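You operate a simulated robot arm through the tools that you are given. There is no shell and no other tool. Be economical: measure what you need, move in short steps, check, and stop when the job is done.

You are at the controls of a simulated robot arm. One attempt, no reset.

Task
Take the blue paper cup and put it on the shelf under the steel table. Then take the white paper bag from the top of the wooden table and leave it on the top of the long bench. Then take the blue bow and put it on top of the blue reel. Then take the green bow and leave it on top of the silver roll. Then take the green straw from the top of the long bench and leave it in the grey tray. Then take the wrapped green brittle bar and leave it on top of the large napkin carton. Do these in the order given. Set down upright: white paper bag.

The check looks at the end state, three seconds after you hand in, the way a careful person would. Anything else that was tipped, shoved, dropped, spilled or broken makes it a failure. Flat cloth is picked up by pressing the open fingertips on it (5 to 10 N) and closing them slowly along it; thin cloth reads only 2 to 8 mm in the jaws.

Robot
A 6-joint arm with a two-finger parallel gripper on a trunk, on a base that drives. Base frame: it is fixed to the floor where the robot stands at the start and does not move with it; the origin is under the middle of the robot, x ahead of it, y to its left, z up; the surface under the hand at the start is at about z = 840. Units: mm, degrees, N and s.
With the tool pointing down near the work surface it reaches from about 580 to 940 mm from the robot's upright axis, wherever it stands. Its first joint turns from -149.0 to 149.0 degrees. Places, roughly: blue bow (4x4x2 cm) [500, 0, 800]; blue paper cup (6x6x5 cm) [800, -100, 900]; blue reel (6x6x5 cm) [600, -300, 900]; green bow (4x4x2 cm) [-1400, 200, 900]; green straw (2x2x19 cm) [-1700, -300, 1000]; grey tray (38x20x5 cm) [-1500, -400, 900]; large napkin carton [-1500, -1750, 1000]; shelf under the steel table [-1700, -3100, 200]; silver roll (6x6x15 cm) [500, -200, 900]; top of the long bench [-1600, -100, 900]; white paper bag (6x8x11 cm) [700, -200, 900]; wrapped green brittle bar [-1750, -1750, 750]. Payload 3.43 kg.
Tool frame: the origin (TCP) lies between the finger pads and is the grasp point; the fingertips stand 34 mm ahead of it; z points along the fingers, y is the line along which they close. Largest opening 128 mm; finger width 24, thickness 12; the body of the gripper, 48 by 130 mm, starts 96 mm behind the TCP.
Orientation is that of the tool frame in the base frame, as a unit quaternion [w, x, y, z]. With the fingers straight down and closing along the base's y, the tool's x points along the base's -x, its y along +y and its z along -z.

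Tools
- The arm moves only by the tool send_rows. Its argument "plan" is a list of rows, each a list of 7 numbers: the closure in counts, from 0 (fully open) to 255 (shut), then the shift along the tool's x, y, z in units of 150 mm (1.0 is 150 mm), then the turn, a rotation vector about the tool's x, y, z in units of 90 degrees (1.0 is 90 degrees). In form: [[fingers, x, y, z, ax, ay, az], ...]. A call has 1 to 20 rows; each row is the pose to reach, as a shift and turn from the pose commanded when the call began, along the tool's axes at that moment. A call with a number of a shift or a turn outside -1 to 1 is refused whole. A row lasts 0.2 s, in which the tool goes at most 50 mm and 8.6 degrees; a call with a longer step from one row to the next is refused whole, and so is a gripper value outside its range. Where a pose cannot be reached the arm comes as near as it can. A force on the tool above 40 N (or 10 N above the force at the start of the call, whichever is more), or a blocked arm, ends the call early, and 0.2 s more pass. The fingers move at their own pace (about 108 mm/s each) and stop on an object; they squeeze with about 30 N. The grip force told is the motor's: it shows also when the fingers shut on nothing. Time passes only in rows, and 0.2 s behind the last, so rows that repeat a pose let the fingers close. The reply holds the time, the measured pose of the TCP, the force on the tool along the base axes, the opening and the grip force, in the units named above and with some noise, with the torque about the TCP (base axes, N m) and any sound that the robot's microphone picked up, and new pictures: "pictures" is both (left out), scene, wrist or none.
- Cameras (640 x 400 px; columns grow to the right, rows downward): "scene" is now at [22.6, 127.2, 1556]; the picture's right is [-0.54, -0.84, -0.00], its down [-0.60, 0.38, -0.71] and it looks along [0.59, -0.38, -0.71] (base axes); focal length 255 px, centre (320, 200). "wrist" rides on the gripper at [76, -11, -160] in the tool frame; the picture's right is [0.15, 0.99, 0.00], its down [-0.88, 0.13, -0.46] and it looks along [-0.45, 0.07, 0.89] (tool axes); focal length 234 px, centre (320, 200). There is no depth. A picture from a camera that has moved, and an enlarged one, comes with that camera's place and axes in the base frame and with its lens.
- move_column(by): slides the trunk up (or, below 0, down) by that many mm; the arm and the scene camera ride with it, the base frame stays. It gives what a move gives, with no picture.
- roll_base(legs): drives the robot by 1 to 6 legs, each [ahead, turn to the left] in mm and degrees, along the robot's own axes; the way and the turn of a leg run together, so that a leg with both is an arc; at most 1500 mm and 180 degrees a leg. The arm and the cameras ride along, it lands a little off, and it stops where it bumps. It gives what a move gives, and a new picture of the scene camera.
- head_to(pan, tilt): turns the head with the scene camera to pan (to the left, within 155 degrees either way) and tilt (down, from -29 to 69), counted from straight ahead of the robot. It gives what a move gives, and a new picture of the scene camera.
- inspect(camera, box): a new picture of the part [left, top, right, bottom] of that camera's present view, enlarged. The clock stands still meanwhile.
- sign_off(): hands the job in; it is judged then, once.

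Go step by step. Nothing tells you exact positions but the pictures and the camera data: compare them with the known pose of the tool, close in by small moves and look again before you grip or let go. The budget is 186 turns and 260 pictures, counting those below and the enlarged ones. Unless the task says otherwise, let go and move clear before handing in.

The tools are called as name(argument=value, ...) on one line, values as JSON. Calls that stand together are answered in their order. send_rows: Moves the arm, as the interface text tells. Its arguments: {"type":"object","properties":{"plan":{"type":"array","items":{"type":"array","items":{"type":"number"}}},"pictures":{"type":"string","enum":["both","scene","wrist","none"]}},"required":["plan"]} The other tools are called the same way: move_column (by) slides the trunk up or down; roll_base (legs) drives the base; head_to (pan, tilt) turns the head that bears the scene camera; inspect (camera, box) takes an enlarged picture of a part of a camera's view; sign_off () hands the job in.

At the start:

```text
time: 0.0
tool_pos: [581.5, -360.9, 999.8]
orientation: [-0.001, 0.006, 1.0, 0.0]
wrist_force: [0.7, 0.6, 0.0]
ft_torque: [0.0, -0.01, 0.03]
gripper_width: 128.0
grip_force: 0.0
trunk travel left (down, up): [-575.0, 135.0]
robot x, y, heading: [1.3, 1.5, -0.0]
head pan, tilt: [-32.6, 45.1]
```

scene: 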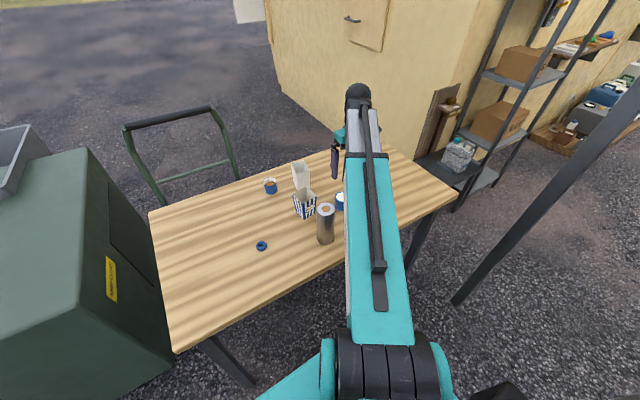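
wrist: 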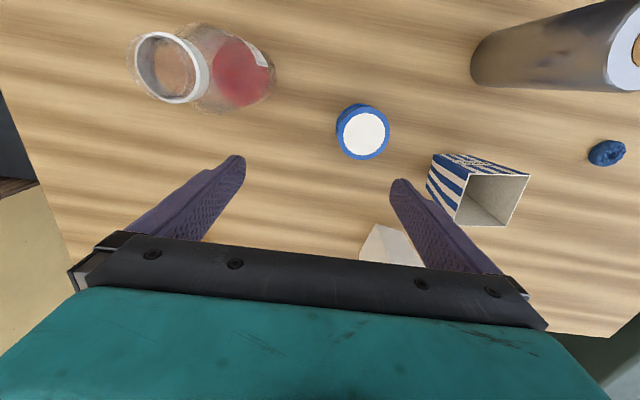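

I'll look closer at the table to tell the objects apart before moving.

inspect(camera="scene", box=[220, 130, 420, 270])

head_to(pan=-90, tilt=25)

head_to(pan=-150, tilt=25)

head_to(pan=150, tilt=25)

```text
2.86 times, centred on (320, 200) of scene
camera zoom: at [22.6, 127.2, 1556.0], right [-0.54, -0.84, 0.0], down [-0.6, 0.38, -0.71], along [0.59, -0.38, -0.71], focal length 728 px, centre (320, 200)
```

zoom: 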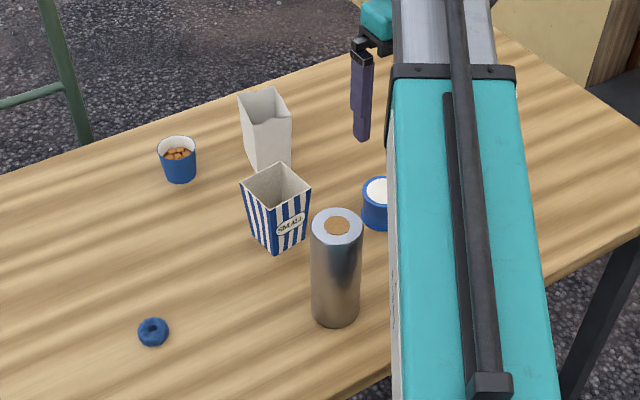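

```text
time: 1.3
tool_pos: [581.3, -360.8, 1000.9]
orientation: [0.001, 0.006, 1.0, 0.0]
wrist_force: [0.3, 0.0, 0.3]
ft_torque: [0.0, 0.0, 0.03]
gripper_width: 128.0
grip_force: 0.1
trunk travel left (down, up): [-575.0, 135.0]
robot x, y, heading: [-0.1, 1.1, -0.1]
head pan, tilt: [-90.0, 25.0]
camera scene: at [-45.8, 78.9, 1586.7], right [-1.0, 0.0, 0.0], down [0.0, 0.42, -0.91], along [0.0, -0.91, -0.42], focal length 255 px, centre (320, 200)
```

scene: 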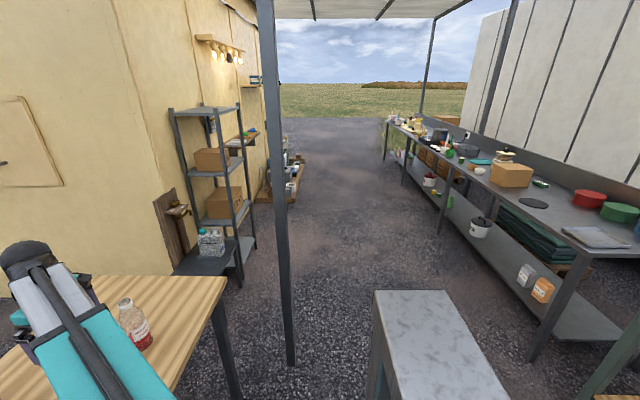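

```text
time: 2.6
tool_pos: [580.4, -360.7, 999.8]
orientation: [0.0, 0.006, 1.0, 0.0]
wrist_force: [0.5, 0.5, 0.3]
ft_torque: [-0.02, -0.02, -0.04]
gripper_width: 127.8
grip_force: 0.0
trunk travel left (down, up): [-575.0, 135.0]
robot x, y, heading: [-4.6, 2.2, -0.2]
head pan, tilt: [-150.0, 25.0]
camera scene: at [-125.6, 125.0, 1586.7], right [-0.5, 0.87, 0.0], down [0.37, 0.21, -0.91], along [-0.78, -0.45, -0.42], focal length 255 px, centre (320, 200)
```

scene: 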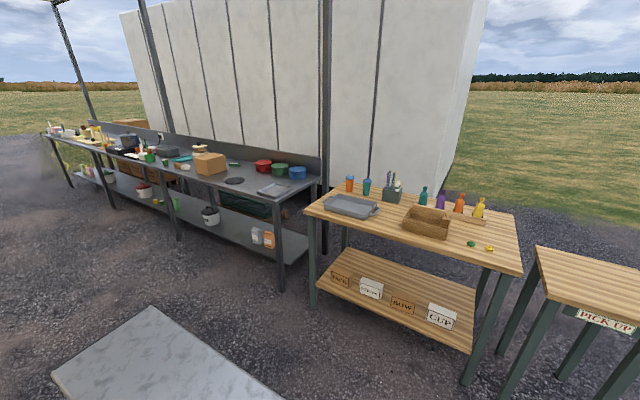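

```text
time: 6.7
tool_pos: [579.5, -360.9, 1000.4]
orientation: [0.0, 0.006, 1.0, 0.0]
wrist_force: [0.3, -0.9, -0.7]
ft_torque: [0.02, 0.03, 0.01]
gripper_width: 128.2
grip_force: 0.1
trunk travel left (down, up): [-575.0, 135.0]
robot x, y, heading: [0.0, 0.6, -0.0]
head pan, tilt: [150.0, 25.0]
camera scene: at [-125.5, 217.2, 1586.7], right [0.5, 0.87, 0.0], down [0.37, -0.21, -0.91], along [-0.78, 0.45, -0.42], focal length 255 px, centre (320, 200)
```

scene: 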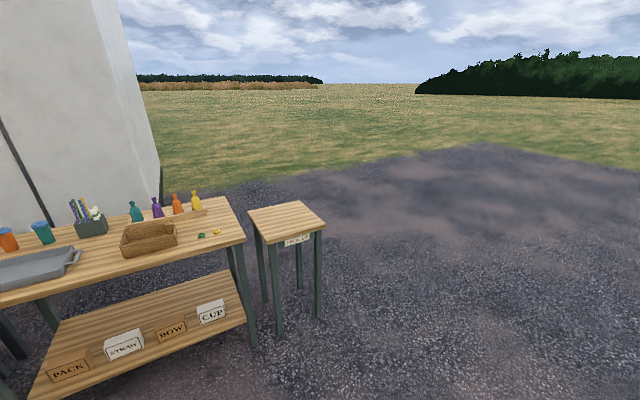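

The cup holds nuts and stands near the white bag, so it must stay level. I'll lift the hand, swing toward the cup, and yaw so the fingers close clear of the bag. I'm also turning the head back to watch.

send_rows(plan=[[0, 0, 0, -0.27, 0, 0, 0.05], [0, 0, 0, -0.54, 0, 0, 0.1], [0, 0, 0, -0.8, 0, 0, 0.15], [0, -0.1, 0.3, -0.8, 0, 0, 0.2], [0, -0.2, 0.6, -0.8, 0, 0, 0.25], [0, -0.3, 0.9, -0.8, 0, 0, 0.3], [0, -0.35, 1.0, -0.8, 0, 0, 0.333], [0, -0.35, 1.0, -0.8, 0, 0, 0.333]], pictures="none")

head_to(pan=-10, tilt=45)

```text
time: 7.4
tool_pos: [584.0, -365.4, 1097.1]
orientation: [0.006, 0.091, 0.996, -0.003]
wrist_force: [-0.8, -15.8, 0.4]
ft_torque: [2.7, -0.05, 1.43]
gripper_width: 128.2
grip_force: 0.1
trunk travel left (down, up): [-575.0, 135.0]
robot x, y, heading: [0.3, 2.2, 0.1]
head pan, tilt: [150.0, 25.0]
stopped in row 3: the force on the tool passed its limit at 93 N (the readings are from after the stop); the commanded pose is now the measured one
```

```text
time: 9.9
tool_pos: [583.3, -364.3, 1097.4]
orientation: [0.007, 0.092, 0.996, -0.003]
wrist_force: [3.4, -27.5, 1.2]
ft_torque: [4.81, 0.67, 2.41]
gripper_width: 128.0
grip_force: 0.1
trunk travel left (down, up): [-575.0, 135.0]
robot x, y, heading: [-0.2, 0.1, 0.2]
head pan, tilt: [-10.0, 45.0]
camera scene: at [34.3, 156.9, 1556.2], right [-0.17, -0.98, 0.0], down [-0.7, 0.12, -0.71], along [0.7, -0.12, -0.71], focal length 255 px, centre (320, 200)
```

scene: 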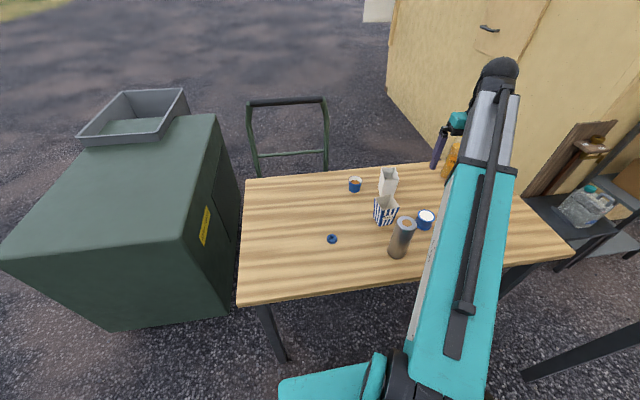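

Something is pressing on the hand. I'll look before moving on.

inspect(camera="scene", box=[400, 50, 540, 200])

inspect(camera="wrist", box=[0, 0, 640, 400])

```text
2.67 times, centred on (470, 125) of scene
camera zoom: at [34.3, 156.9, 1556.2], right [-0.17, -0.98, 0.0], down [-0.7, 0.12, -0.71], along [0.7, -0.12, -0.71], focal length 679 px, centre (-80, 400)
```

zoom: 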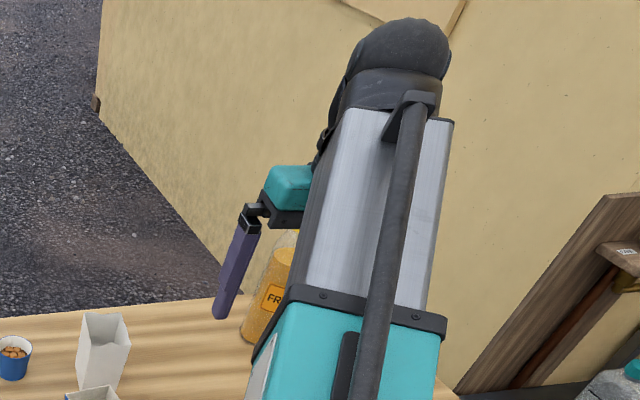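

```text
1.00 times, centred on (320, 200) of wrist (not enlarged: the box is as wide or as high as the picture)
camera zoom: at [504.5, -360.8, 1256.7], right [0.04, 1.0, -0.01], down [0.88, -0.03, 0.47], along [0.47, -0.02, -0.89], focal length 234 px, centre (320, 200)
```

zoom: 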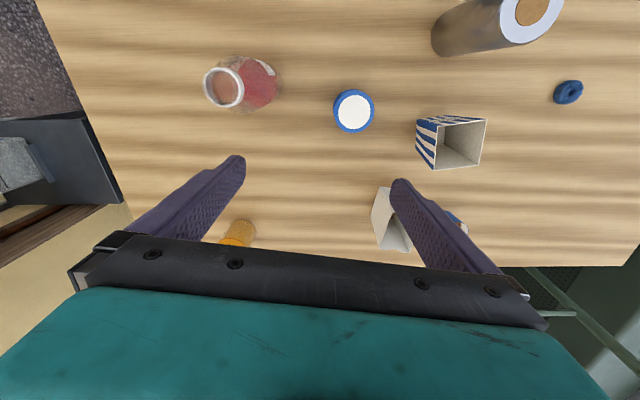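

The torque suggests the wrist camera touched the forearm when I yawed that way. I'll yaw the other way, which takes the camera out from under the forearm and later puts it on top of the hand.

send_rows(plan=[[0, 0, 0, 0, 0, 0, -0.09], [0, 0, 0, 0, 0, 0, -0.18], [0, 0, 0, 0, 0, 0, -0.27], [0, 0, 0, 0, 0, 0, -0.36], [0, 0, 0, 0, 0, 0, -0.45], [0, 0, 0, 0, 0, 0, -0.54], [0, 0, 0, 0, 0, 0, -0.63], [0, 0, 0, 0, 0, 0, -0.72], [0, 0, 0, 0, 0, 0, -0.81], [0, 0, 0, 0, 0, 0, -0.89], [0, 0, 0, 0, 0, 0, -0.89]], pictures="scene")

```text
time: 12.3
tool_pos: [582.7, -364.9, 1097.0]
orientation: [0.002, -0.57, 0.822, -0.006]
wrist_force: [-0.7, -0.2, -0.4]
ft_torque: [0.0, 0.0, -0.02]
gripper_width: 128.1
grip_force: 0.1
trunk travel left (down, up): [-575.0, 135.0]
robot x, y, heading: [0.2, 1.7, -0.1]
head pan, tilt: [-10.0, 45.0]
camera scene: at [34.3, 156.9, 1556.1], right [-0.17, -0.98, 0.0], down [-0.7, 0.12, -0.71], along [0.7, -0.12, -0.71], focal length 255 px, centre (320, 200)
```

scene: 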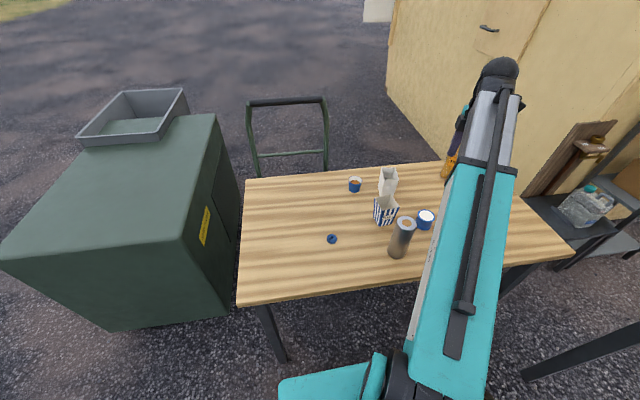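

send_rows(plan=[[0, -0.1, 0, 0, 0, 0, -0.09], [0, -0.2, -0.02, 0, 0, 0, -0.18], [0, -0.3, -0.04, 0, 0, 0, -0.27], [0, -0.4, -0.06, 0, 0, 0, -0.36], [0, -0.5, -0.08, 0, 0, 0, -0.45], [0, -0.6, -0.1, 0, 0, 0, -0.54], [0, -0.7, -0.12, 0, 0, 0, -0.63], [0, -0.8, -0.14, 0, 0, 0, -0.72], [0, -0.9, -0.14, 0, 0, 0, -0.81], [0, -1.0, -0.14, 0, 0, 0, -0.89], [0, -1.0, -0.14, 0, 0, 0, -0.89]], pictures="both")

```text
time: 14.7
tool_pos: [655.3, -231.0, 1098.7]
orientation: [0.002, 0.965, -0.262, 0.006]
wrist_force: [-1.1, 0.4, -0.3]
ft_torque: [-0.02, 0.02, -0.02]
gripper_width: 127.9
grip_force: 0.1
trunk travel left (down, up): [-575.0, 135.0]
robot x, y, heading: [-3.0, 1.5, -0.0]
head pan, tilt: [-10.0, 45.0]
camera scene: at [34.3, 157.0, 1556.1], right [-0.17, -0.98, 0.0], down [-0.7, 0.12, -0.71], along [0.7, -0.12, -0.71], focal length 255 px, centre (320, 200)
camera wrist: at [724.9, -257.7, 1258.7], right [-0.37, -0.93, 0.0], down [-0.83, 0.34, 0.44], along [-0.41, 0.16, -0.9], focal length 234 px, centre (320, 200)
```

scene: 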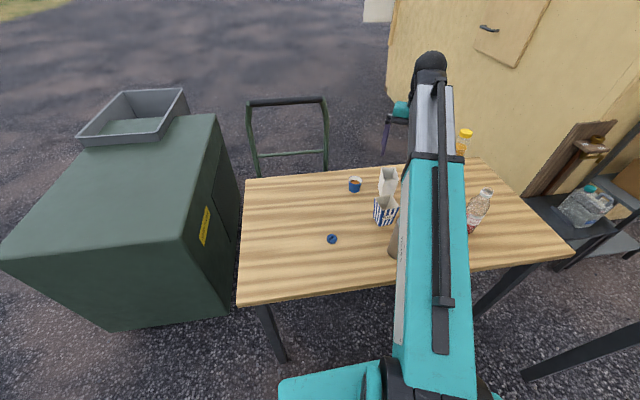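
wrist: 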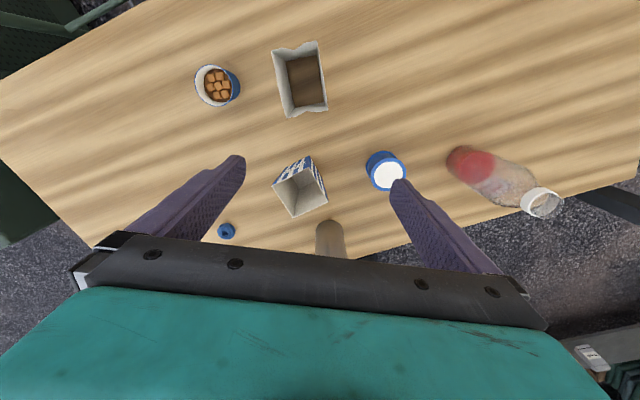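

The view is clear now: cup near (779,-124), bag near (737,-241), its short side along the finger line. I'll pitch the hand 30° and move behind and above the cup.

send_rows(plan=[[66, 0, -0.2, 0, 0, 0.083, 0], [66, 0, -0.4, 0, 0, 0.166, 0], [66, -0.05, -0.6, 0, 0, 0.25, 0], [66, -0.1, -0.8, 0, 0, 0.333, 0], [66, -0.1, -1.0, 0, 0, 0.333, 0], [66, -0.1, -1.0, 0.2, 0, 0.333, 0], [66, -0.1, -1.0, 0.4, 0, 0.333, 0], [66, -0.1, -1.0, 0.6, 0, 0.333, 0], [66, -0.1, -1.0, 0.6, 0, 0.333, 0]], pictures="both")

```text
time: 16.7
tool_pos: [717.0, -93.8, 1006.8]
orientation: [0.07, 0.931, -0.253, 0.256]
wrist_force: [0.4, 0.8, -0.3]
ft_torque: [-0.02, -0.02, 0.03]
gripper_width: 94.6
grip_force: 0.1
trunk travel left (down, up): [-575.0, 135.0]
robot x, y, heading: [0.4, 2.3, 0.3]
head pan, tilt: [-10.0, 45.0]
camera scene: at [34.3, 156.9, 1556.2], right [-0.17, -0.98, 0.0], down [-0.7, 0.12, -0.71], along [0.7, -0.12, -0.71], focal length 255 px, centre (320, 200)
camera wrist: at [708.2, -76.0, 1184.0], right [-0.39, -0.92, 0.08], down [-0.92, 0.39, -0.06], along [0.02, -0.09, -1.0], focal length 234 px, centre (320, 200)
```

scene: 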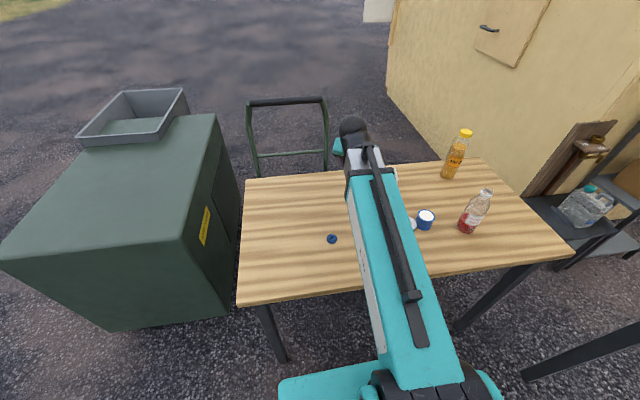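
wrist: 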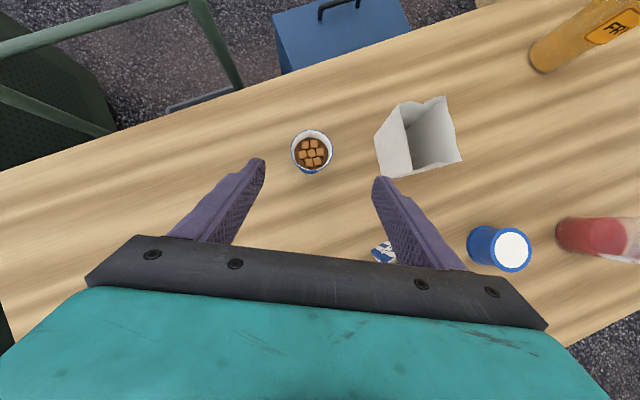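

send_rows(plan=[[66, -0.1, -0.05, 0.15, 0, 0, 0], [66, -0.1, -0.05, 0.35, 0, 0, 0], [66, -0.1, -0.05, 0.55, 0, 0, 0], [66, -0.1, -0.05, 0.7, 0, 0, 0], [66, -0.1, -0.05, 0.7, 0, 0, 0]], pictures="wrist")

```text
time: 17.9
tool_pos: [759.0, -108.6, 907.5]
orientation: [0.07, 0.931, -0.253, 0.255]
wrist_force: [-0.2, 0.3, -0.2]
ft_torque: [0.0, 0.02, 0.03]
gripper_width: 94.6
grip_force: 0.1
trunk travel left (down, up): [-575.0, 135.0]
robot x, y, heading: [-0.8, 1.1, -0.1]
head pan, tilt: [-10.0, 45.0]
camera wrist: at [750.1, -91.3, 1084.0], right [-0.39, -0.92, 0.08], down [-0.92, 0.39, -0.06], along [0.02, -0.09, -1.0], focal length 234 px, centre (320, 200)
```

wrist: 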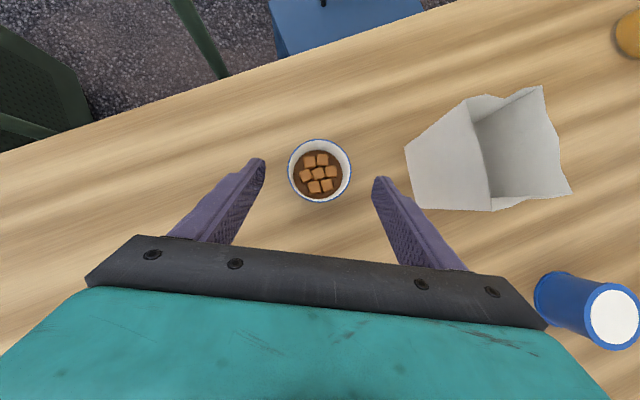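

send_rows(plan=[[66, -0.02, 0, 0.1, 0, 0, 0], [66, -0.02, 0, 0.2, 0, 0, 0], [66, -0.02, 0, 0.2, 0, 0, 0]], pictures="wrist")

send_rows(plan=[[100, 0, 0, 0, 0, 0, 0], [130, 0, 0, 0, 0, 0, 0], [150, 0, 0, 0, 0, 0, 0], [150, 0, 0, 0, 0, 0, 0]], pictures="wrist")

```text
time: 18.7
tool_pos: [768.8, -115.0, 880.8]
orientation: [0.07, 0.93, -0.253, 0.256]
wrist_force: [-1.2, 1.3, -0.3]
ft_torque: [0.03, -0.01, -0.02]
gripper_width: 94.7
grip_force: 0.0
trunk travel left (down, up): [-575.0, 135.0]
robot x, y, heading: [2.6, 0.8, 0.1]
head pan, tilt: [-10.0, 45.0]
camera wrist: at [760.4, -97.6, 1056.9], right [-0.39, -0.92, 0.08], down [-0.92, 0.39, -0.06], along [0.02, -0.09, -1.0], focal length 234 px, centre (320, 200)
```

wrist: 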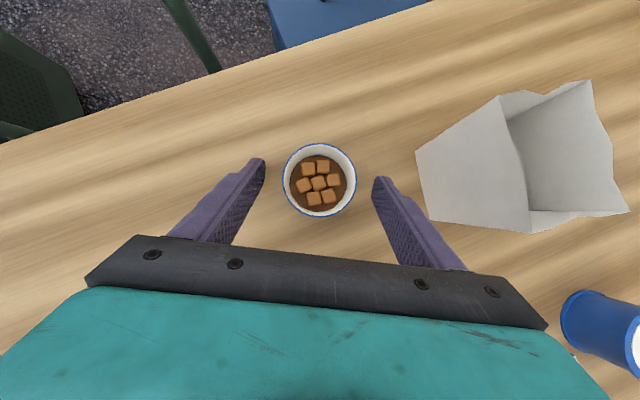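

```text
time: 19.7
tool_pos: [768.4, -114.9, 879.9]
orientation: [0.07, 0.931, -0.253, 0.255]
wrist_force: [0.2, 1.0, 0.0]
ft_torque: [-0.03, -0.01, -0.01]
gripper_width: 53.6
grip_force: 1.5
trunk travel left (down, up): [-575.0, 135.0]
robot x, y, heading: [0.6, -2.6, 0.2]
head pan, tilt: [-10.0, 45.0]
camera wrist: at [760.4, -97.5, 1057.2], right [-0.39, -0.92, 0.08], down [-0.92, 0.39, -0.06], along [0.02, -0.09, -1.0], focal length 234 px, centre (320, 200)
```

wrist: 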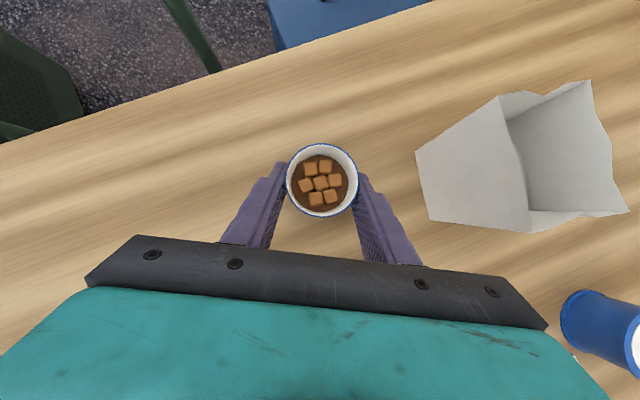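

send_rows(plan=[[160, 0, 0, 0, 0, 0, 0], [180, 0, 0, 0, 0, 0, 0], [180, 0, 0, 0, 0, 0, 0]], pictures="wrist")

```text
time: 20.5
tool_pos: [769.1, -114.5, 881.4]
orientation: [0.07, 0.93, -0.253, 0.256]
wrist_force: [0.3, -0.4, 0.9]
ft_torque: [-0.03, -0.01, 0.0]
gripper_width: 52.4
grip_force: 30.0
trunk travel left (down, up): [-575.0, 135.0]
robot x, y, heading: [-2.7, -0.6, -0.0]
head pan, tilt: [-10.0, 45.0]
camera wrist: at [760.4, -97.5, 1057.2], right [-0.39, -0.92, 0.08], down [-0.92, 0.39, -0.06], along [0.02, -0.09, -1.0], focal length 234 px, centre (320, 200)
```

wrist: 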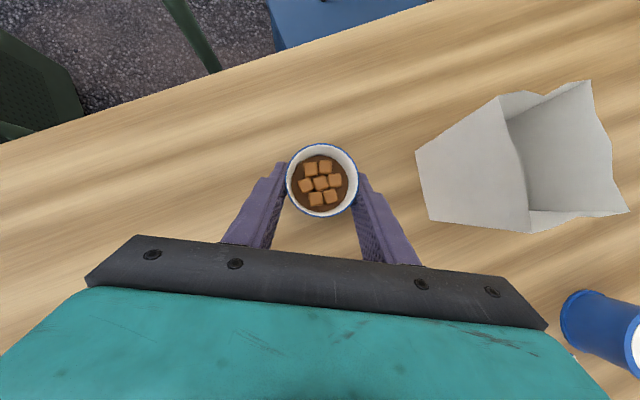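

Firm grip. Lifting the cup straight up.

send_rows(plan=[[180, 0.05, 0, -0.087, 0, 0, 0], [180, 0.12, 0, -0.208, 0, 0, 0], [180, 0.2, 0, -0.346, 0, 0, 0], [180, 0.3, 0, -0.52, 0, 0, 0], [180, 0.4, 0, -0.693, 0, 0, 0], [180, 0.5, 0, -0.866, 0, 0, 0], [180, 0.5, 0, -0.866, 0, 0, 0]], pictures="wrist")

```text
time: 22.1
tool_pos: [768.6, -114.5, 1029.1]
orientation: [0.07, 0.93, -0.253, 0.256]
wrist_force: [0.2, -0.6, -0.8]
ft_torque: [-0.01, -0.05, -0.02]
gripper_width: 37.8
grip_force: 0.0
trunk travel left (down, up): [-575.0, 135.0]
robot x, y, heading: [1.9, 3.8, -0.2]
head pan, tilt: [-10.0, 45.0]
camera wrist: at [758.3, -96.2, 1206.9], right [-0.39, -0.92, 0.08], down [-0.92, 0.39, -0.06], along [0.02, -0.09, -1.0], focal length 234 px, centre (320, 200)
```

wrist: 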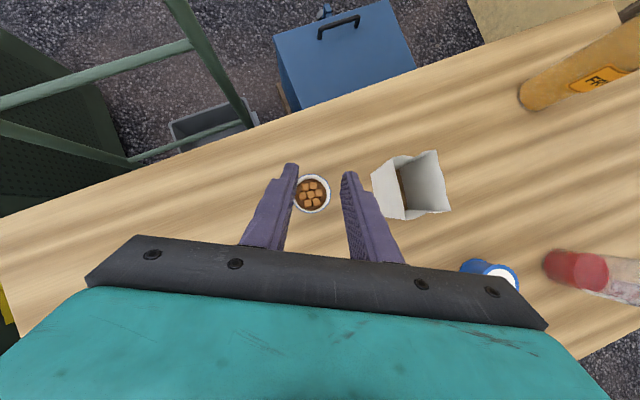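

The cup slipped out and is still standing in the same place. I'll look closely at its shape before gripping again.

inspect(camera="wrist", box=[270, 160, 350, 220])

head_to(pan=10, tilt=40)

```text
6.67 times, centred on (310, 190) of wrist
camera zoom: at [758.3, -96.2, 1206.9], right [-0.39, -0.92, 0.08], down [-0.92, 0.39, -0.06], along [0.02, -0.09, -1.0], focal length 1561 px, centre (387, 267)
```

zoom: 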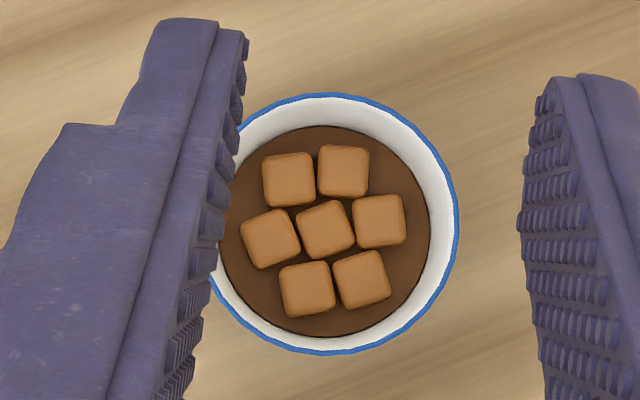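

```text
time: 22.9
tool_pos: [767.1, -113.3, 1031.0]
orientation: [0.069, 0.931, -0.253, 0.255]
wrist_force: [0.4, 0.2, -0.4]
ft_torque: [-0.04, 0.01, -0.01]
gripper_width: 37.6
grip_force: 0.1
trunk travel left (down, up): [-575.0, 135.0]
robot x, y, heading: [1.5, 2.0, -0.0]
head pan, tilt: [10.0, 40.0]
camera scene: at [38.0, 185.7, 1563.4], right [0.17, -0.99, 0.0], down [-0.63, -0.11, -0.77], along [0.75, 0.13, -0.64], focal length 255 px, centre (320, 200)
```

scene: 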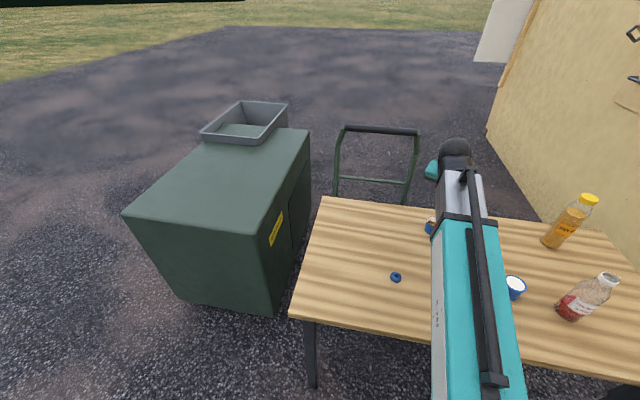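

send_rows(plan=[[66, 0, 0, 0, 0, 0, 0], [66, -0.15, 0, 0.26, 0, 0, 0], [66, -0.3, 0, 0.52, 0, 0, 0], [66, -0.4, 0, 0.693, 0, 0, 0], [66, -0.47, 0, 0.83, 0, 0, 0], [66, -0.49, 0, 0.88, 0, 0, 0], [66, -0.49, 0, 0.88, 0, 0, 0]], pictures="none")

send_rows(plan=[[66, -0.005, 0, 0.01, 0, 0, 0], [66, -0.01, 0, 0.02, 0, 0, 0], [66, -0.015, 0, 0.03, 0, 0, 0], [66, -0.015, 0, 0.03, 0, 0, 0]], pictures="wrist")

```text
time: 24.5
tool_pos: [772.6, -115.6, 879.0]
orientation: [0.07, 0.931, -0.253, 0.255]
wrist_force: [0.1, -0.1, -0.3]
ft_torque: [0.0, 0.0, 0.01]
gripper_width: 94.7
grip_force: 0.1
trunk travel left (down, up): [-575.0, 135.0]
robot x, y, heading: [-0.0, 0.2, -0.1]
head pan, tilt: [10.0, 40.0]
```

```text
time: 25.5
tool_pos: [771.9, -117.4, 875.4]
orientation: [0.07, 0.931, -0.253, 0.255]
wrist_force: [-0.6, 0.2, 2.2]
ft_torque: [0.11, -0.03, 0.08]
gripper_width: 94.5
grip_force: 0.0
trunk travel left (down, up): [-575.0, 135.0]
robot x, y, heading: [0.3, 2.9, 0.2]
head pan, tilt: [10.0, 40.0]
camera wrist: at [763.3, -99.0, 1052.2], right [-0.39, -0.92, 0.08], down [-0.92, 0.39, -0.06], along [0.02, -0.09, -1.0], focal length 234 px, centre (320, 200)
```

wrist: 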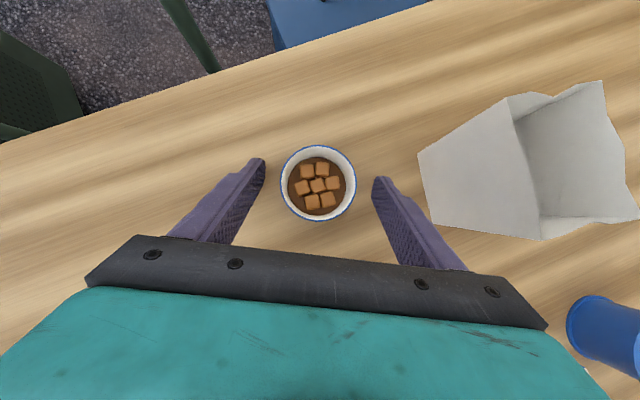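

send_rows(plan=[[130, 0.005, 0, -0.01, 0, 0, 0], [150, 0.005, 0, -0.01, 0, 0, 0], [255, 0.005, 0, -0.01, 0, 0, 0], [255, 0.005, 0, -0.01, 0, 0, 0], [255, 0.005, 0, -0.01, 0, 0, 0]], pictures="none")

send_rows(plan=[[255, 0.007, 0, -0.012, 0, 0, 0], [255, 0.014, 0, -0.024, 0, 0, 0], [255, 0.022, 0, -0.038, 0, 0, 0], [255, 0.03, 0, -0.052, 0, 0, 0], [255, 0.03, 0, -0.052, 0, 0, 0]], pictures="wrist")

```text
time: 26.7
tool_pos: [771.9, -118.3, 876.2]
orientation: [0.071, 0.93, -0.253, 0.256]
wrist_force: [0.1, 0.6, 0.2]
ft_torque: [-0.02, -0.01, -0.01]
gripper_width: 52.1
grip_force: 29.8
trunk travel left (down, up): [-575.0, 135.0]
robot x, y, heading: [-3.6, -0.6, 0.0]
head pan, tilt: [10.0, 40.0]
```

```text
time: 27.9
tool_pos: [771.1, -117.6, 887.0]
orientation: [0.069, 0.931, -0.252, 0.255]
wrist_force: [1.1, 0.2, -0.9]
ft_torque: [-0.01, -0.04, 0.0]
gripper_width: 52.2
grip_force: 29.8
trunk travel left (down, up): [-575.0, 135.0]
robot x, y, heading: [2.1, 2.2, -0.1]
head pan, tilt: [10.0, 40.0]
camera wrist: at [762.7, -99.1, 1063.2], right [-0.39, -0.92, 0.08], down [-0.92, 0.39, -0.06], along [0.02, -0.09, -1.0], focal length 234 px, centre (320, 200)
```

wrist: 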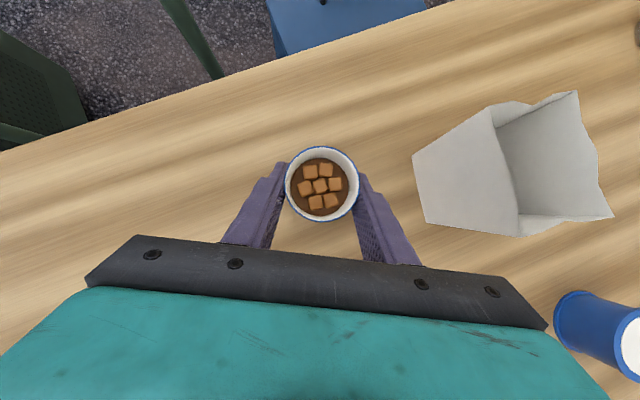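

send_rows(plan=[[255, 0.01, 0, -0.017, 0, 0, 0], [255, 0.02, 0, -0.035, 0, 0, 0], [255, 0.03, 0, -0.052, 0, 0, 0], [255, 0.045, 0, -0.078, 0, 0, 0], [255, 0.06, 0, -0.104, 0, 0, 0], [255, 0.06, 0, -0.104, 0, 0, 0]], pictures="wrist")

```text
time: 29.3
tool_pos: [770.6, -117.4, 904.9]
orientation: [0.069, 0.931, -0.253, 0.255]
wrist_force: [0.4, -0.3, -0.3]
ft_torque: [-0.01, -0.01, 0.03]
gripper_width: 52.2
grip_force: 30.1
trunk travel left (down, up): [-575.0, 135.0]
robot x, y, heading: [2.4, 2.7, -0.0]
head pan, tilt: [10.0, 40.0]
camera wrist: at [762.4, -99.0, 1081.4], right [-0.39, -0.92, 0.08], down [-0.92, 0.39, -0.06], along [0.02, -0.09, -1.0], focal length 234 px, centre (320, 200)
```

wrist: 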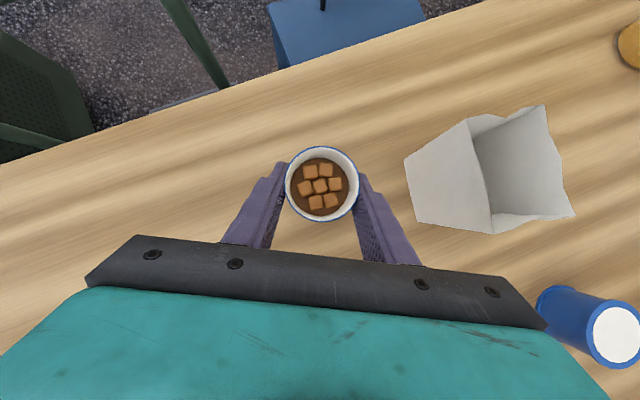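

It's held this time. I'll keep lifting gently.

send_rows(plan=[[255, 0.02, 0, -0.035, 0, 0, 0], [255, 0.05, 0, -0.087, 0, 0, 0], [255, 0.08, 0, -0.139, 0, 0, 0], [255, 0.11, 0, -0.191, 0, 0, 0], [255, 0.14, 0, -0.243, 0, 0, 0], [255, 0.17, 0, -0.295, 0, 0, 0], [255, 0.2, 0, -0.347, 0, 0, 0], [255, 0.23, 0, -0.399, 0, 0, 0], [255, 0.26, 0, -0.451, 0, 0, 0], [255, 0.29, 0, -0.503, 0, 0, 0], [255, 0.32, 0, -0.555, 0, 0, 0], [255, 0.35, 0, -0.607, 0, 0, 0], [255, 0.38, 0, -0.659, 0, 0, 0], [255, 0.4, 0, -0.693, 0, 0, 0], [255, 0.4, 0, -0.693, 0, 0, 0]], pictures="wrist")

```text
time: 32.5
tool_pos: [769.8, -115.7, 1024.1]
orientation: [0.069, 0.931, -0.252, 0.256]
wrist_force: [-0.7, -0.7, -0.9]
ft_torque: [-0.02, -0.01, 0.02]
gripper_width: 52.2
grip_force: 30.2
trunk travel left (down, up): [-575.0, 135.0]
robot x, y, heading: [-2.3, 1.3, -0.4]
head pan, tilt: [10.0, 40.0]
camera wrist: at [761.1, -98.3, 1201.2], right [-0.39, -0.92, 0.08], down [-0.92, 0.39, -0.06], along [0.02, -0.09, -1.0], focal length 234 px, centre (320, 200)
```

wrist: 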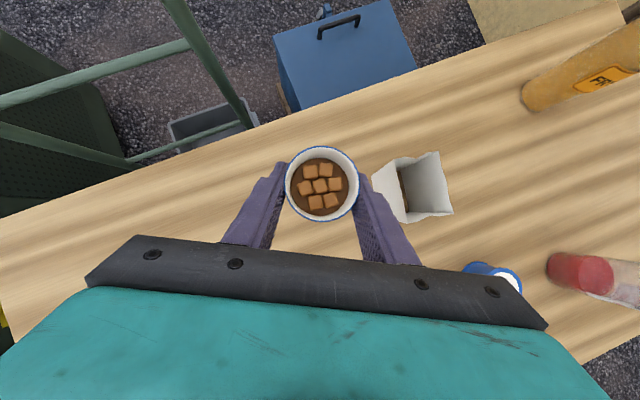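

The cup is held firmly. The plan is to back away from the table, turn right and head toward the steel table aisle. A short test leg comes first.

roll_base(legs=[[-450, 0]])

inspect(camera="wrist", box=[220, 100, 420, 260])

```text
time: 35.5
tool_pos: [319.2, -114.8, 1024.3]
orientation: [0.069, 0.931, -0.252, 0.256]
wrist_force: [0.4, 0.9, -0.8]
ft_torque: [0.0, 0.01, 0.02]
gripper_width: 52.5
grip_force: 29.8
trunk travel left (down, up): [-575.0, 135.0]
robot x, y, heading: [-452.7, -2.5, 0.3]
head pan, tilt: [10.0, 40.0]
camera scene: at [-415.4, 186.2, 1563.4], right [0.18, -0.98, 0.0], down [-0.63, -0.11, -0.77], along [0.75, 0.14, -0.64], focal length 255 px, centre (320, 200)
```

scene: 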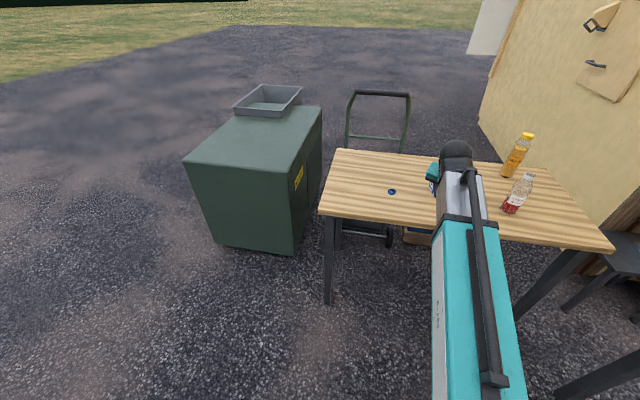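

```text
2.50 times, centred on (320, 180) of wrist
camera zoom: at [309.1, -96.0, 1201.1], right [-0.39, -0.92, 0.08], down [-0.92, 0.39, -0.06], along [0.02, -0.09, -1.0], focal length 585 px, centre (320, 250)
```

zoom: 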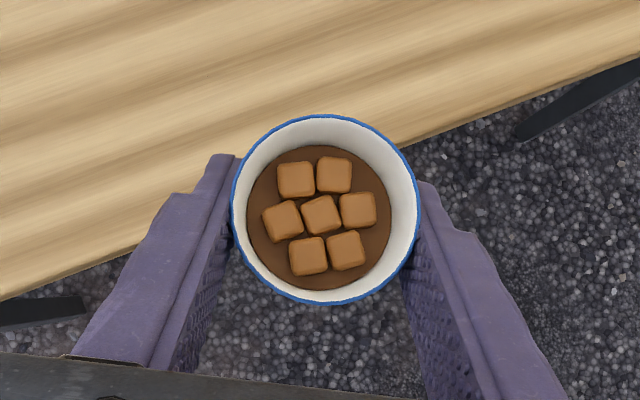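

roll_base(legs=[[0, -90]])

head_to(pan=60, tilt=30)

head_to(pan=-50, tilt=30)

```text
time: 36.2
tool_pos: [317.2, -114.4, 1023.0]
orientation: [0.069, 0.931, -0.252, 0.255]
wrist_force: [0.0, 0.6, -0.3]
ft_torque: [0.02, -0.02, 0.05]
gripper_width: 52.6
grip_force: 29.6
trunk travel left (down, up): [-575.0, 135.0]
robot x, y, heading: [-455.6, 3.9, 0.2]
head pan, tilt: [10.0, 40.0]
stopped in leg 1: the robot was blocked; the commanded pose is now the measured one
camera scene: at [-415.2, 186.2, 1563.4], right [0.18, -0.98, 0.0], down [-0.63, -0.11, -0.77], along [0.75, 0.14, -0.64], focal length 255 px, centre (320, 200)
```

scene: 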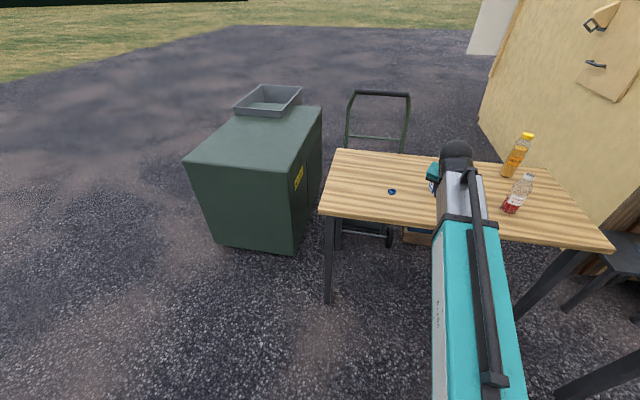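

```text
time: 37.3
tool_pos: [317.9, -115.5, 1024.8]
orientation: [0.069, 0.931, -0.251, 0.256]
wrist_force: [-0.7, 0.2, -0.6]
ft_torque: [0.0, -0.01, 0.0]
gripper_width: 52.4
grip_force: 30.5
trunk travel left (down, up): [-575.0, 135.0]
robot x, y, heading: [-449.8, 6.1, 0.4]
head pan, tilt: [60.0, 30.0]
camera scene: at [-453.8, 249.5, 1578.7], right [0.87, -0.5, 0.0], down [-0.25, -0.43, -0.87], along [0.43, 0.75, -0.5], focal length 255 px, centre (320, 200)
```

scene: 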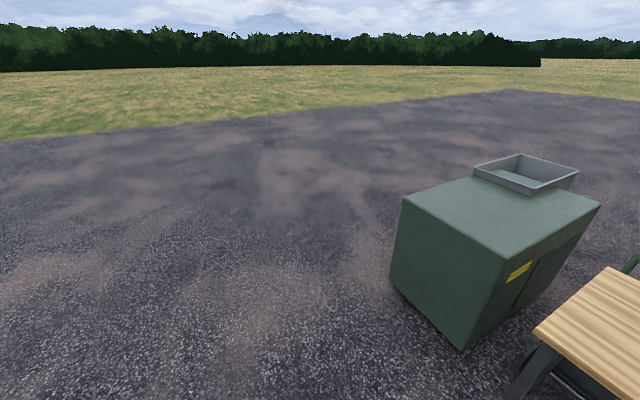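

```text
time: 39.2
tool_pos: [317.3, -113.8, 1023.1]
orientation: [0.07, 0.931, -0.252, 0.255]
wrist_force: [0.3, 0.1, 0.0]
ft_torque: [-0.03, -0.03, -0.02]
gripper_width: 52.3
grip_force: 29.5
trunk travel left (down, up): [-575.0, 135.0]
robot x, y, heading: [-451.0, 1.7, 0.2]
head pan, tilt: [-50.0, 30.0]
camera scene: at [-440.3, 102.0, 1578.8], right [-0.76, -0.65, 0.0], down [-0.32, 0.38, -0.87], along [0.56, -0.66, -0.5], focal length 255 px, centre (320, 200)
```

scene: 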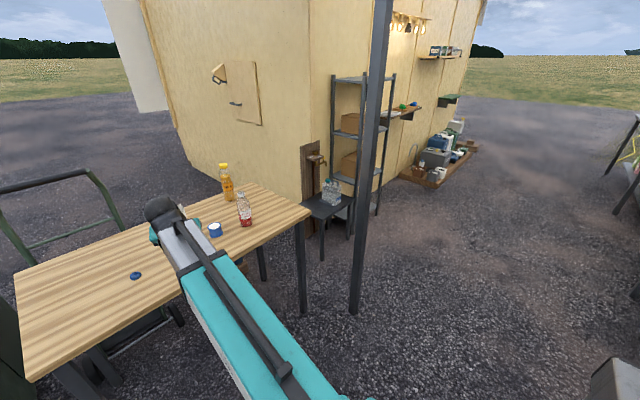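

The turn was blocked, so I'll look around the base for what's in the way.

head_to(pan=-110, tilt=50)

head_to(pan=120, tilt=50)

head_to(pan=-155, tilt=45)

```text
time: 40.5
tool_pos: [318.0, -115.1, 1024.5]
orientation: [0.069, 0.931, -0.253, 0.255]
wrist_force: [0.4, 0.0, -1.1]
ft_torque: [0.0, 0.01, 0.0]
gripper_width: 52.3
grip_force: 29.8
trunk travel left (down, up): [-575.0, 135.0]
robot x, y, heading: [-452.4, 2.1, 0.1]
head pan, tilt: [-110.0, 50.0]
camera scene: at [-524.7, 98.5, 1549.2], right [-0.94, 0.34, 0.0], down [0.26, 0.72, -0.64], along [-0.22, -0.61, -0.77], focal length 255 px, centre (320, 200)
```

scene: 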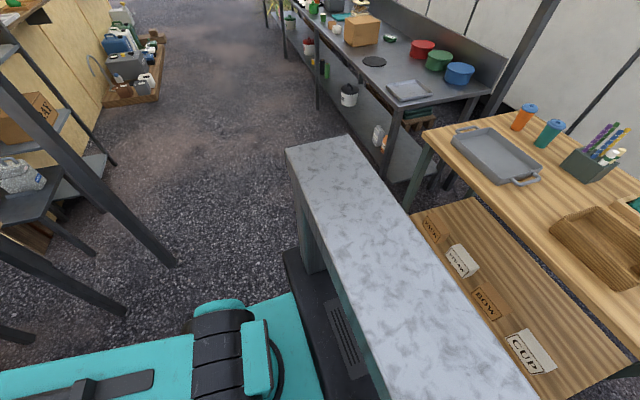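

```text
time: 43.8
tool_pos: [317.0, -115.3, 1024.2]
orientation: [0.07, 0.931, -0.252, 0.256]
wrist_force: [-0.3, -0.1, -0.5]
ft_torque: [-0.02, 0.0, -0.01]
gripper_width: 52.3
grip_force: 30.0
trunk travel left (down, up): [-575.0, 135.0]
robot x, y, heading: [-452.6, 3.7, 0.5]
head pan, tilt: [120.0, 50.0]
camera scene: at [-537.5, 237.6, 1549.2], right [0.86, 0.5, 0.0], down [0.39, -0.66, -0.64], along [-0.32, 0.56, -0.77], focal length 255 px, centre (320, 200)
```

scene: 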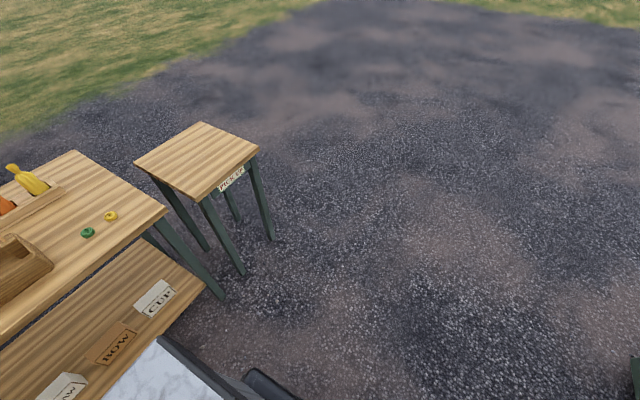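

```text
time: 47.6
tool_pos: [318.1, -114.7, 1024.9]
orientation: [0.069, 0.931, -0.252, 0.256]
wrist_force: [0.6, 0.0, 0.0]
ft_torque: [0.03, 0.01, 0.0]
gripper_width: 52.2
grip_force: 30.0
trunk travel left (down, up): [-575.0, 135.0]
robot x, y, heading: [-453.7, 4.7, 0.3]
head pan, tilt: [-154.7, 45.0]
camera scene: at [-572.1, 135.9, 1556.1], right [-0.43, 0.9, 0.0], down [0.64, 0.31, -0.71], along [-0.64, -0.31, -0.71], focal length 255 px, centre (320, 200)
```

scene: 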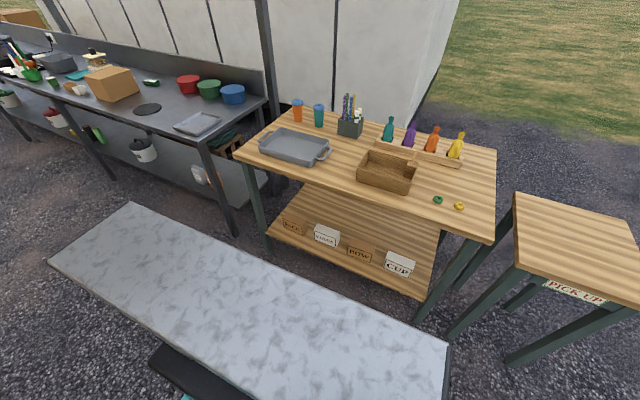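

roll_base(legs=[[0, -15]])

```text
time: 49.1
tool_pos: [260.9, -310.7, 1024.3]
orientation: [0.102, 0.89, -0.372, 0.245]
wrist_force: [0.2, -0.1, -0.7]
ft_torque: [-0.01, -0.01, -0.01]
gripper_width: 52.4
grip_force: 30.0
trunk travel left (down, up): [-575.0, 135.0]
robot x, y, heading: [-451.6, -6.5, -14.3]
head pan, tilt: [-154.7, 45.0]
camera scene: at [-536.2, 155.6, 1556.1], right [-0.19, 0.98, 0.0], down [0.69, 0.13, -0.71], along [-0.69, -0.13, -0.71], focal length 255 px, centre (320, 200)
```

scene: 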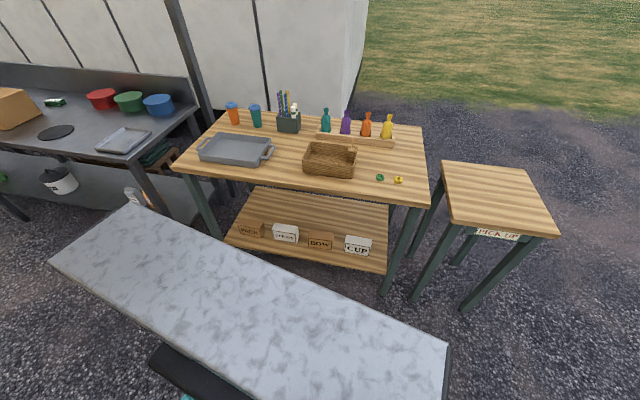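

A small turn works, so I'll use several small legs.

roll_base(legs=[[0, -15], [0, -15], [0, -15], [0, -15], [0, -15]])

```text
time: 55.2
tool_pos: [-564.1, -779.2, 1024.1]
orientation: [-0.23, -0.481, 0.836, -0.132]
wrist_force: [-0.1, -0.3, -0.6]
ft_torque: [0.0, -0.01, 0.01]
gripper_width: 52.3
grip_force: 30.0
trunk travel left (down, up): [-575.0, 135.0]
robot x, y, heading: [-482.3, -9.9, -88.9]
head pan, tilt: [-154.7, 45.0]
camera scene: at [-348.8, 111.8, 1556.2], right [0.89, 0.45, 0.0], down [0.32, -0.63, -0.71], along [-0.32, 0.63, -0.71], focal length 255 px, centre (320, 200)
```

scene: 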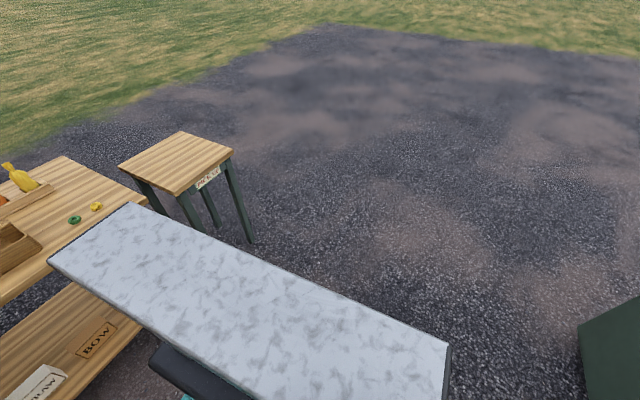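

roll_base(legs=[[700, 0]])

head_to(pan=-60, tilt=35)

```text
time: 59.5
tool_pos: [-530.4, -1477.1, 1023.7]
orientation: [-0.229, -0.488, 0.832, -0.134]
wrist_force: [-0.3, 0.1, -0.2]
ft_torque: [0.01, 0.04, 0.02]
gripper_width: 52.1
grip_force: 29.6
trunk travel left (down, up): [-575.0, 135.0]
robot x, y, heading: [-459.0, -705.1, -87.8]
head pan, tilt: [-154.7, 45.0]
camera scene: at [-328.7, -582.2, 1556.2], right [0.89, 0.46, 0.0], down [0.33, -0.63, -0.71], along [-0.33, 0.63, -0.71], focal length 255 px, centre (320, 200)
```

scene: 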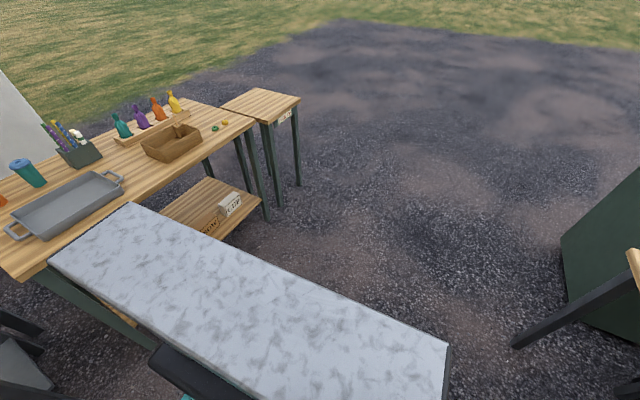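

```text
time: 61.2
tool_pos: [-530.6, -1477.1, 1024.5]
orientation: [-0.228, -0.487, 0.833, -0.133]
wrist_force: [-0.8, -0.2, 0.0]
ft_torque: [-0.02, -0.02, -0.05]
gripper_width: 52.0
grip_force: 29.8
trunk travel left (down, up): [-575.0, 135.0]
robot x, y, heading: [-457.9, -707.0, -87.8]
head pan, tilt: [-60.0, 35.0]
camera scene: at [-365.6, -701.0, 1571.0], right [-0.53, 0.85, 0.0], down [0.49, 0.31, -0.82], along [-0.69, -0.44, -0.57], focal length 255 px, centre (320, 200)
```

scene: 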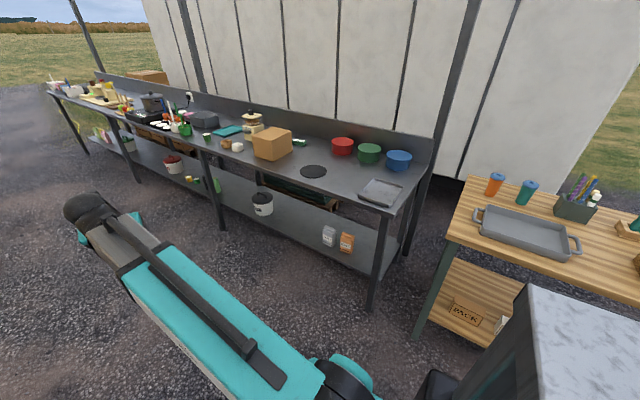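

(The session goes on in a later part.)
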